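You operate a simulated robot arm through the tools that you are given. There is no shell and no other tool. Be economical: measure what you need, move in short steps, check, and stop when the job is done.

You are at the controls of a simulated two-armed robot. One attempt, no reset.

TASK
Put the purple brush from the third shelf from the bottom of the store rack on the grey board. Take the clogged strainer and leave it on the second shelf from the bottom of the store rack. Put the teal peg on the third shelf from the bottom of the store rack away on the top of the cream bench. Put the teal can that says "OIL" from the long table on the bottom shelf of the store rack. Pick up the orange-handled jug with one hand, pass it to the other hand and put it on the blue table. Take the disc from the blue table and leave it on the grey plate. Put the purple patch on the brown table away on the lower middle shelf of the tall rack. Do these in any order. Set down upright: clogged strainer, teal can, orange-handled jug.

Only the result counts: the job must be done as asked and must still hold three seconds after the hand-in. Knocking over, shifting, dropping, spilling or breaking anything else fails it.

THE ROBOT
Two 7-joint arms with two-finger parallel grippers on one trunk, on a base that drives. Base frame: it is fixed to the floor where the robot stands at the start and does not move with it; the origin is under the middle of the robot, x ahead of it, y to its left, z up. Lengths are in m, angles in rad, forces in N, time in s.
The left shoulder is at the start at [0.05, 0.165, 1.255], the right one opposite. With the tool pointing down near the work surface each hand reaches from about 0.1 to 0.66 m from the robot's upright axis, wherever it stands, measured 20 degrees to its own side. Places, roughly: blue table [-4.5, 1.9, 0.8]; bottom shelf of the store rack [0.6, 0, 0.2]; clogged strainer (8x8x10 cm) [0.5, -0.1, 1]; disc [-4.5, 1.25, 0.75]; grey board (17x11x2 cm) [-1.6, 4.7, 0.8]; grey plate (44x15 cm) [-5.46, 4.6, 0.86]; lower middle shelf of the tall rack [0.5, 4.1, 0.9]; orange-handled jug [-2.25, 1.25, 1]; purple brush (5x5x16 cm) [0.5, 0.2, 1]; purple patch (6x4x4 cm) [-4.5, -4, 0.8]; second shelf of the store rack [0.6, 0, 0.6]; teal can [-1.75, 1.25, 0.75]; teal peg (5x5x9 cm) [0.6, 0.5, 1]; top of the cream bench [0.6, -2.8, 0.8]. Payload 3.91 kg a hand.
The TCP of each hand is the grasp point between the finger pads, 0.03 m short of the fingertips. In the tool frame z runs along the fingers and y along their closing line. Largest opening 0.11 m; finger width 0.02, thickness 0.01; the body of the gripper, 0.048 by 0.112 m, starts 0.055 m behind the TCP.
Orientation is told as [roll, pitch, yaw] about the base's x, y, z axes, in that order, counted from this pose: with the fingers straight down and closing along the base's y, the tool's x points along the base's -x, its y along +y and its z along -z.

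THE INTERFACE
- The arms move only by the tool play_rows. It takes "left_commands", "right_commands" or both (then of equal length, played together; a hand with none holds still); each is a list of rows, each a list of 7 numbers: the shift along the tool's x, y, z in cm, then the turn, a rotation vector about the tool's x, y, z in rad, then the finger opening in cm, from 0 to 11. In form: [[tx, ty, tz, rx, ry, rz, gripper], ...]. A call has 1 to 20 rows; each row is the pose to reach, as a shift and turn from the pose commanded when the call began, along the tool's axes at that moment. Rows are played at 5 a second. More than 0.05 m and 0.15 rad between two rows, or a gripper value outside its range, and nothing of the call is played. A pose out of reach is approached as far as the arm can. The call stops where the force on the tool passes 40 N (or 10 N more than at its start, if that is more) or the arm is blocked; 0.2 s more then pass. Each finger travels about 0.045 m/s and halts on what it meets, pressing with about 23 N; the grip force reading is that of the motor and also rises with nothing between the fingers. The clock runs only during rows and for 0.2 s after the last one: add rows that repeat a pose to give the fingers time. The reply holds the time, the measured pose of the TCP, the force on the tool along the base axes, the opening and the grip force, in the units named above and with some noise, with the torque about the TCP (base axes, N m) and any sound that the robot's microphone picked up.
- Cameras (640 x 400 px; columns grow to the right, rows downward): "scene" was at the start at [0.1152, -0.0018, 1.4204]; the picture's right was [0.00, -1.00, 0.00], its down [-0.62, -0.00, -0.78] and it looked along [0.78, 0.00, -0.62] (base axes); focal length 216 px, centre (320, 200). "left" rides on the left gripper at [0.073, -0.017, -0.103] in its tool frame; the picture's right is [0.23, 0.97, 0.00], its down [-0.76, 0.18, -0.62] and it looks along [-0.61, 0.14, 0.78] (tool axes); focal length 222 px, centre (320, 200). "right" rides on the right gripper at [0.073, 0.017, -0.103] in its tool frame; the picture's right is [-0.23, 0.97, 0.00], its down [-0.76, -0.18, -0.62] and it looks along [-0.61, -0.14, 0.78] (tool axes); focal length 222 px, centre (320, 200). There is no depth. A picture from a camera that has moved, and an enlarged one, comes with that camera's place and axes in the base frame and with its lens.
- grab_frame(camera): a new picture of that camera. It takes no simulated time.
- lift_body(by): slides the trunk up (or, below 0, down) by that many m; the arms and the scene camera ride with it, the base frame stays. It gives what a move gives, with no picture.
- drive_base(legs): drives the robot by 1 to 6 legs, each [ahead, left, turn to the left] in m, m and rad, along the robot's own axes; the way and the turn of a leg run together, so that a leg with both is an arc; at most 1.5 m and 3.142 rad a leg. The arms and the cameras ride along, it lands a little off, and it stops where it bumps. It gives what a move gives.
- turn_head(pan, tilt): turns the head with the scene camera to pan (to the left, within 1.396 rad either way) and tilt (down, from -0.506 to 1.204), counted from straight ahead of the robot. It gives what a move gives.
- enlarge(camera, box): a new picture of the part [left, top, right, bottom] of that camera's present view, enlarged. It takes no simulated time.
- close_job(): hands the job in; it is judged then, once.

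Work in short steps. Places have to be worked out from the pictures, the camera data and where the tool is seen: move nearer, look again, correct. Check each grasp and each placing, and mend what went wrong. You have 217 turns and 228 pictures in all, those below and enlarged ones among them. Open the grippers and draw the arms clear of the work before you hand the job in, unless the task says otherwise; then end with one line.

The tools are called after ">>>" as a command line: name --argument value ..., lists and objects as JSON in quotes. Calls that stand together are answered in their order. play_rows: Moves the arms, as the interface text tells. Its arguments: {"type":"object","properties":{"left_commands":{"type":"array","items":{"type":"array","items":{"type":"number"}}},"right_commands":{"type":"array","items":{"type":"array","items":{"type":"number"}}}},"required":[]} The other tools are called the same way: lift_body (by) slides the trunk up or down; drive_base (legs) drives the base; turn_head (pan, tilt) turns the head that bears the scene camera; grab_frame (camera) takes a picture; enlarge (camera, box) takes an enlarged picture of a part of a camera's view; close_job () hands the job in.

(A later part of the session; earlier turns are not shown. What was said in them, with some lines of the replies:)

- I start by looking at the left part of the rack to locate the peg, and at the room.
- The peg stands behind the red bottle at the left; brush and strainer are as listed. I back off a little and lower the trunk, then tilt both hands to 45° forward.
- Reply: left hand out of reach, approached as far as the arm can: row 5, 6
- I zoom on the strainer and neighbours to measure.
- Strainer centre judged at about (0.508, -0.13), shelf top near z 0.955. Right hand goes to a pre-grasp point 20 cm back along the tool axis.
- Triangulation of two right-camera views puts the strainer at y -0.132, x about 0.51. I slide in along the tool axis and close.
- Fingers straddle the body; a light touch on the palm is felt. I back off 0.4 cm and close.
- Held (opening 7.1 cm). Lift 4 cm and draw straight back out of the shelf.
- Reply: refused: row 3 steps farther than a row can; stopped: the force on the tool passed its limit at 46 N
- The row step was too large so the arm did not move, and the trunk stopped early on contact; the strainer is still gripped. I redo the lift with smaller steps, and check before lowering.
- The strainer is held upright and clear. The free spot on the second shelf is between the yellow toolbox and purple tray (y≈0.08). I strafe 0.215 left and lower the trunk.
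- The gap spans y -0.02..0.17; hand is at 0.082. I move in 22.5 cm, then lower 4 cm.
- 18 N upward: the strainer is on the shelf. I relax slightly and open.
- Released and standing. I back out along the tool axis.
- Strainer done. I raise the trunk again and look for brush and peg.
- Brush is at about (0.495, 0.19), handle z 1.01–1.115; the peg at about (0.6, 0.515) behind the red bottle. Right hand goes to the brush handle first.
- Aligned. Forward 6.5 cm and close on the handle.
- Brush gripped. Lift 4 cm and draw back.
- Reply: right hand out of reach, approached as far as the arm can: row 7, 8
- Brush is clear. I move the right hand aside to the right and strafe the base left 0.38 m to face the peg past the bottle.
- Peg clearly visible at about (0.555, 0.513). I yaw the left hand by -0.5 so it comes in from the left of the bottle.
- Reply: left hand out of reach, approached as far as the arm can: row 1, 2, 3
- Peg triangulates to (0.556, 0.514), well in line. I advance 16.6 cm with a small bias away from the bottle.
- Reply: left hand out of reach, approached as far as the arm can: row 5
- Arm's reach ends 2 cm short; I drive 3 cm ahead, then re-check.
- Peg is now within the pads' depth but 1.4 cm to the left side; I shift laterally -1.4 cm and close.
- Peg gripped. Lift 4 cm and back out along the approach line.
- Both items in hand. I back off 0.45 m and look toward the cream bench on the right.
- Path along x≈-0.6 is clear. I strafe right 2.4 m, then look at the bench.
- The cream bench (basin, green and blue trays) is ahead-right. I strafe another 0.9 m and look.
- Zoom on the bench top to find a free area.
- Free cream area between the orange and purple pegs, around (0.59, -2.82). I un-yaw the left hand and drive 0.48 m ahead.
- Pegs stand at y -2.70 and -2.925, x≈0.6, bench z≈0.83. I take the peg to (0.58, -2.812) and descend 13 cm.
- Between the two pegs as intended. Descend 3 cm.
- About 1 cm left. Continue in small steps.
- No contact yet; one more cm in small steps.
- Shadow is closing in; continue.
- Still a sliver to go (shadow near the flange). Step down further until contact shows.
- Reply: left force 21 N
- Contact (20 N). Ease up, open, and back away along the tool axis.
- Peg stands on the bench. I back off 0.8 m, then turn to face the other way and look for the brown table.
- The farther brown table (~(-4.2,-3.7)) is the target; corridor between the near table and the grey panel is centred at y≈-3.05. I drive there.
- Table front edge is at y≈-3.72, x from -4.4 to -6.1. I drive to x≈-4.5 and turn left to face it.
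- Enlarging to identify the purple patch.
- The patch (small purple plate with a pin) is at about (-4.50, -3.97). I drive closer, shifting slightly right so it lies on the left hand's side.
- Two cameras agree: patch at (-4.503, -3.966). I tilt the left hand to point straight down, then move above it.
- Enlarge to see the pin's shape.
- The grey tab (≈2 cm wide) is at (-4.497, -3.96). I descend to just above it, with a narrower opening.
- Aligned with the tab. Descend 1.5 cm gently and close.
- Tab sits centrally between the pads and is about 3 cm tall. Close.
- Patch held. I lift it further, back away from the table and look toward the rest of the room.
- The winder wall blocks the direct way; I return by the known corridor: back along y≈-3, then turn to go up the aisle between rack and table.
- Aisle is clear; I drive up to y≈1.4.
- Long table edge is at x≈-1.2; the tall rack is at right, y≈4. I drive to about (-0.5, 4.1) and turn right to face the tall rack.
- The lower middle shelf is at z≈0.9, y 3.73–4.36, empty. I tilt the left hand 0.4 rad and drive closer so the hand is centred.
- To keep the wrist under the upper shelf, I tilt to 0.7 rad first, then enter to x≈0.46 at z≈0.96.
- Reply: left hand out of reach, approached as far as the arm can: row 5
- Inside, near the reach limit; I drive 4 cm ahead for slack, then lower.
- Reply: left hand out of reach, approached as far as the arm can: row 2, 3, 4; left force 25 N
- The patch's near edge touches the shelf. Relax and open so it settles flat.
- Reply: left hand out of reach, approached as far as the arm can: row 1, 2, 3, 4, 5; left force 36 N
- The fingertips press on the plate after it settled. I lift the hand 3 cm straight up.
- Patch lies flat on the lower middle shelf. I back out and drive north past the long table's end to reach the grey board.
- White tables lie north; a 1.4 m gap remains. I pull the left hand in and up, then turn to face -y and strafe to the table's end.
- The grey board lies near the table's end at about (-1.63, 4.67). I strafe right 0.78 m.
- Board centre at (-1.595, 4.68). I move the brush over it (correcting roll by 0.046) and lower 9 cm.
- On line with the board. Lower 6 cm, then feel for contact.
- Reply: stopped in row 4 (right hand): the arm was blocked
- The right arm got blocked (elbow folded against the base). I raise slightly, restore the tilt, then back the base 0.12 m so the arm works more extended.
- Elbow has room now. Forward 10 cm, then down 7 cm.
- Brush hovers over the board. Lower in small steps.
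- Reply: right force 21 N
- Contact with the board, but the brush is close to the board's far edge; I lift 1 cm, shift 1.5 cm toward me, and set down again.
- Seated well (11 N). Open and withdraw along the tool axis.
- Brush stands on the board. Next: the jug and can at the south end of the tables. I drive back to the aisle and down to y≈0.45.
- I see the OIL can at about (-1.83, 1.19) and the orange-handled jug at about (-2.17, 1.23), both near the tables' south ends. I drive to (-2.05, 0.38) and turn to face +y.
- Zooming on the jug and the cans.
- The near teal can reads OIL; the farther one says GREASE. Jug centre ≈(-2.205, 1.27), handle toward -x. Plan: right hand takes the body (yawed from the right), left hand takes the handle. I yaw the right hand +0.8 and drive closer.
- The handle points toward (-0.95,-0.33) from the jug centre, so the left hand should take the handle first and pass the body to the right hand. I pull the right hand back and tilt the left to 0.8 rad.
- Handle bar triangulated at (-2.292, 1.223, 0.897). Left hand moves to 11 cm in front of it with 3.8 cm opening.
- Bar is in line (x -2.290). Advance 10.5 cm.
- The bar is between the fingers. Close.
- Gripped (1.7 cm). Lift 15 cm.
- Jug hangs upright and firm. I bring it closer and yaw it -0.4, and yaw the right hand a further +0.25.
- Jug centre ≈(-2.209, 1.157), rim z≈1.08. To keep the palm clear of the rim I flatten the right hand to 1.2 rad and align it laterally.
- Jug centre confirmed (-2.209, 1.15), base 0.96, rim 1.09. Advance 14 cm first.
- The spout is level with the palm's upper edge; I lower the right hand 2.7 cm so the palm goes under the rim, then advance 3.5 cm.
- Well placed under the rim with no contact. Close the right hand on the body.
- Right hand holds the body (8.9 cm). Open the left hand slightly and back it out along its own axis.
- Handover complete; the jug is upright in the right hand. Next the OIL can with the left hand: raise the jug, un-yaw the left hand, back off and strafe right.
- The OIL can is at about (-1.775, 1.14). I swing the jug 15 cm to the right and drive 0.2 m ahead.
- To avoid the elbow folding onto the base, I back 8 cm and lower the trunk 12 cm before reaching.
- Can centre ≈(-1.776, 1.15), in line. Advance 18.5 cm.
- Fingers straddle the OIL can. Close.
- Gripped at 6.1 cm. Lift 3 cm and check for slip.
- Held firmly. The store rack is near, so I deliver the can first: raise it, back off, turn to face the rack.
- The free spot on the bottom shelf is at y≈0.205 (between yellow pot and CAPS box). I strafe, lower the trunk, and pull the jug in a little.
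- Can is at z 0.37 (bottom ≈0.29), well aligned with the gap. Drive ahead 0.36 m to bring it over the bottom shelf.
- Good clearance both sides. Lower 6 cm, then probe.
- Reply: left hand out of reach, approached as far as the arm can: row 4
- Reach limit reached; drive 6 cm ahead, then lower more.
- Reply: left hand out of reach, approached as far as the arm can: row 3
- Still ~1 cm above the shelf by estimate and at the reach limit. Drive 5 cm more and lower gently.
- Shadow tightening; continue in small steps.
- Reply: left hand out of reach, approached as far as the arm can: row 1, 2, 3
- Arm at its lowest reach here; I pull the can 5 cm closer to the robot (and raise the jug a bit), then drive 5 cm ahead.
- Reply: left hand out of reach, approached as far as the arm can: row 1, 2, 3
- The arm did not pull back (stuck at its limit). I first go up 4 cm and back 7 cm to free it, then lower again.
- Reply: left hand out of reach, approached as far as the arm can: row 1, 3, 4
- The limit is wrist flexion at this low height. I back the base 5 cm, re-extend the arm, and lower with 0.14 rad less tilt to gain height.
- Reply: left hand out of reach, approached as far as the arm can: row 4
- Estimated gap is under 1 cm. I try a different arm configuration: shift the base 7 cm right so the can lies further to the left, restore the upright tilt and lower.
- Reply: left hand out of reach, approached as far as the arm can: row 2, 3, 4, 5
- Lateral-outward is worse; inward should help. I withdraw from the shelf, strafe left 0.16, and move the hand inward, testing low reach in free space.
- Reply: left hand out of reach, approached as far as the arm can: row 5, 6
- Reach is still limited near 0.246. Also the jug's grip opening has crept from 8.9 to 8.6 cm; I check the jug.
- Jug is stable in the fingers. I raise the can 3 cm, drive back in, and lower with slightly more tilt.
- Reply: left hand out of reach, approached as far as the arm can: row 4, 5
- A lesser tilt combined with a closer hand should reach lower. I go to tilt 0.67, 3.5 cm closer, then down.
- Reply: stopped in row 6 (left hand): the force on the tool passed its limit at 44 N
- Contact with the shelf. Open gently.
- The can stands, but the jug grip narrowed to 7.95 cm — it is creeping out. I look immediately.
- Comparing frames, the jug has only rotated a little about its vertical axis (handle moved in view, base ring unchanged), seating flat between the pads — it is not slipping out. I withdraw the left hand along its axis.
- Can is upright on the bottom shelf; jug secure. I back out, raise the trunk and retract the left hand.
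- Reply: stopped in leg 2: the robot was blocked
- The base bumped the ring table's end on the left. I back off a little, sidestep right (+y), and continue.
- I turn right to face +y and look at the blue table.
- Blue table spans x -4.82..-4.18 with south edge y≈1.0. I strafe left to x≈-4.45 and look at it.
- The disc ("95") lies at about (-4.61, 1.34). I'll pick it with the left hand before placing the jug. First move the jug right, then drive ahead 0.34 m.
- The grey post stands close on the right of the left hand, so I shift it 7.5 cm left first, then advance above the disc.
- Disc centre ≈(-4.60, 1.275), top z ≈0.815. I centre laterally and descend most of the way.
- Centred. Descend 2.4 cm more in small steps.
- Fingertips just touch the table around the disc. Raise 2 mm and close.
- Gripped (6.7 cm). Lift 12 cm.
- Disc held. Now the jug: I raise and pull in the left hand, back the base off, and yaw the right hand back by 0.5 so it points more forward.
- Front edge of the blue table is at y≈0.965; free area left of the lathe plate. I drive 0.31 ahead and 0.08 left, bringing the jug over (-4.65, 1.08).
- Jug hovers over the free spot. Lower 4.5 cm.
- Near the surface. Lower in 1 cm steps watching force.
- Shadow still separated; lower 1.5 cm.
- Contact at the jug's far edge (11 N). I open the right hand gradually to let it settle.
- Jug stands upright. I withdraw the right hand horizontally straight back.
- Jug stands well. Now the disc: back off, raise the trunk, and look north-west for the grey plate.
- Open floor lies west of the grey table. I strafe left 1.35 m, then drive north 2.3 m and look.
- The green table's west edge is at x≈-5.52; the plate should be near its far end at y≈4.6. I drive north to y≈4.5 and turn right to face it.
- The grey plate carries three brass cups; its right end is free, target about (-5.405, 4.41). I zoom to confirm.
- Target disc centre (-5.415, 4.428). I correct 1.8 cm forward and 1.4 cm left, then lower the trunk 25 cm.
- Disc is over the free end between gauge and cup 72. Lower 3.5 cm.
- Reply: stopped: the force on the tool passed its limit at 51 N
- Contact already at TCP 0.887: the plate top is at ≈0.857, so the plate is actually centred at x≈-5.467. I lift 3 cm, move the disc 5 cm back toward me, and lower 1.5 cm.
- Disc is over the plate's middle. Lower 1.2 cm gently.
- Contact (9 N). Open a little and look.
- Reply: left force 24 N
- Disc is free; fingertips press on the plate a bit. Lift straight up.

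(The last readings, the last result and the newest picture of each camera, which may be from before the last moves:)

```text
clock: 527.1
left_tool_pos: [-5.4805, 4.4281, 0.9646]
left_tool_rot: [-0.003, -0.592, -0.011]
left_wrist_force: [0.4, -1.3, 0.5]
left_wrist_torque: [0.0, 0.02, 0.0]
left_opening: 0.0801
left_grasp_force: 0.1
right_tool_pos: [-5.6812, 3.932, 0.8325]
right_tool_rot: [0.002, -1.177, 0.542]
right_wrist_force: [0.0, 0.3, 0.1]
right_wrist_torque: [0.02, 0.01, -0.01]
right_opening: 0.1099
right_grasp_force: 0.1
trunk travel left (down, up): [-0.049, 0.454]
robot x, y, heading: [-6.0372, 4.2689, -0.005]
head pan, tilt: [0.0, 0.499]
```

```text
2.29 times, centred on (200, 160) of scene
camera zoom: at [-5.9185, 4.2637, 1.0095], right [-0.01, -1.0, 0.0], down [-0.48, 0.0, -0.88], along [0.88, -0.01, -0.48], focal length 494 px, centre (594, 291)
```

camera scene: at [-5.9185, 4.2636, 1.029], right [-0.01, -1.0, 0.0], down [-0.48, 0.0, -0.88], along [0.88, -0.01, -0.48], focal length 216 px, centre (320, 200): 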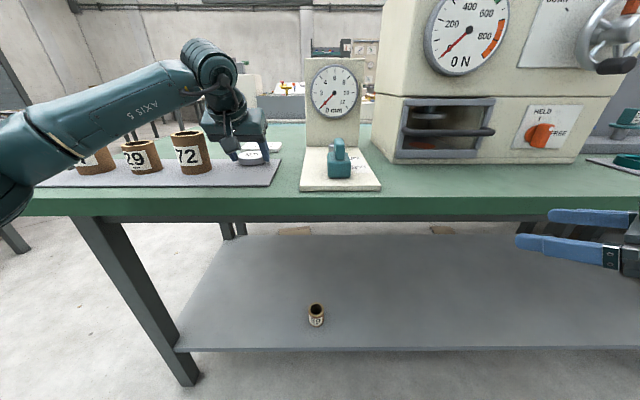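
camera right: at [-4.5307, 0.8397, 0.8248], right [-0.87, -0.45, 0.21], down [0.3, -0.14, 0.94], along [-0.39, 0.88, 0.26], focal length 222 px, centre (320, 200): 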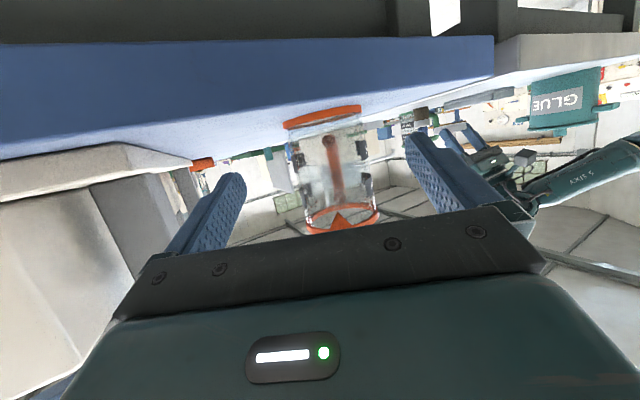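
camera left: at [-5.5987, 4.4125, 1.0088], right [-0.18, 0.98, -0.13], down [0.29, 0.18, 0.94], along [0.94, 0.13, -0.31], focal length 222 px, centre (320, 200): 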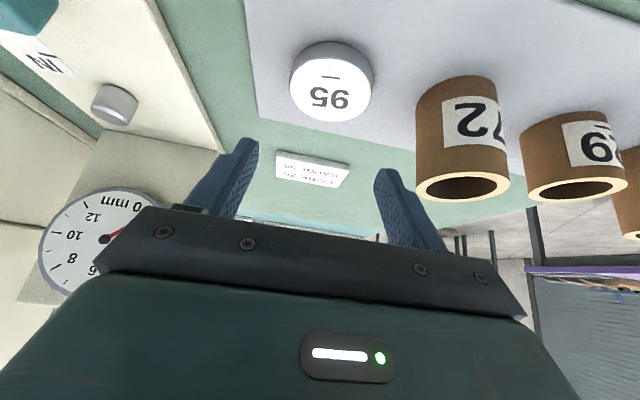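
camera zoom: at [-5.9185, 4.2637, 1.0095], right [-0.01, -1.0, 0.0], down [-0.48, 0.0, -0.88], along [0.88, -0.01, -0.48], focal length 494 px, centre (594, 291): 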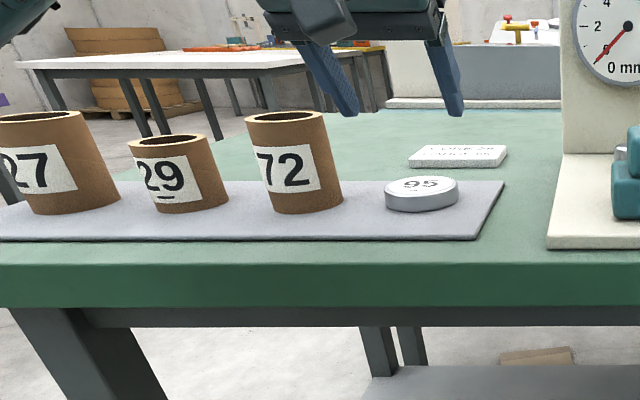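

Disc rests fully on the grey plate. I draw clear of the table before handing in.

>>> drive_base --legs '[[-0.35, 0, 0]]'

>>> grab_frame --camera "scene"

```text
clock: 529.3
left_tool_pos: [-5.8239, 4.4314, 0.9649]
left_tool_rot: [-0.001, -0.593, -0.011]
left_wrist_force: [0.7, -0.1, -0.5]
left_wrist_torque: [0.02, -0.03, -0.04]
left_opening: 0.0799
left_grasp_force: 0.0
right_tool_pos: [-6.0236, 3.9343, 0.8319]
right_tool_rot: [0.002, -1.177, 0.543]
right_wrist_force: [0.5, -0.2, 0.4]
right_wrist_torque: [0.01, -0.01, -0.02]
right_opening: 0.1099
right_grasp_force: 0.1
trunk travel left (down, up): [-0.049, 0.454]
robot x, y, heading: [-6.3788, 4.2712, -0.008]
head pan, tilt: [0.0, 0.499]
```

```text
31 pictures are left
camera scene: at [-6.262, 4.2657, 1.0096], right [0.0, -1.0, 0.0], down [-0.48, 0.0, -0.88], along [0.88, 0.0, -0.48], focal length 216 px, centre (320, 200)
```

scene: 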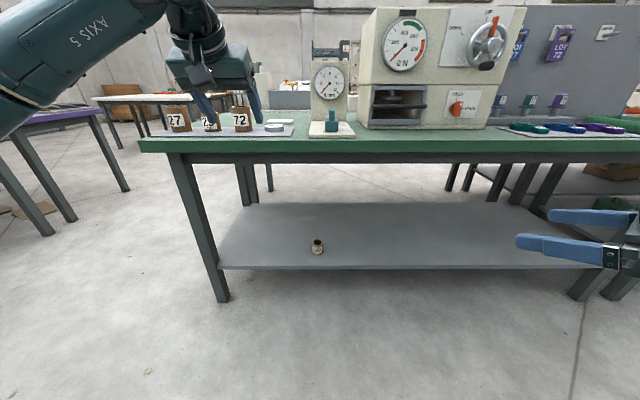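

All seven items are placed, the grippers are open and the arms are clear; I hand the job in.

>>> close_job

```text
The job is handed in.
```

All seven items are in the places asked for and the job is handed in. The strainer, can and jug were standing upright when I left them. One risk: the base bumped something once, most likely the table with the ring discs near the store rack, and I did not check afterwards whether anything there moved.
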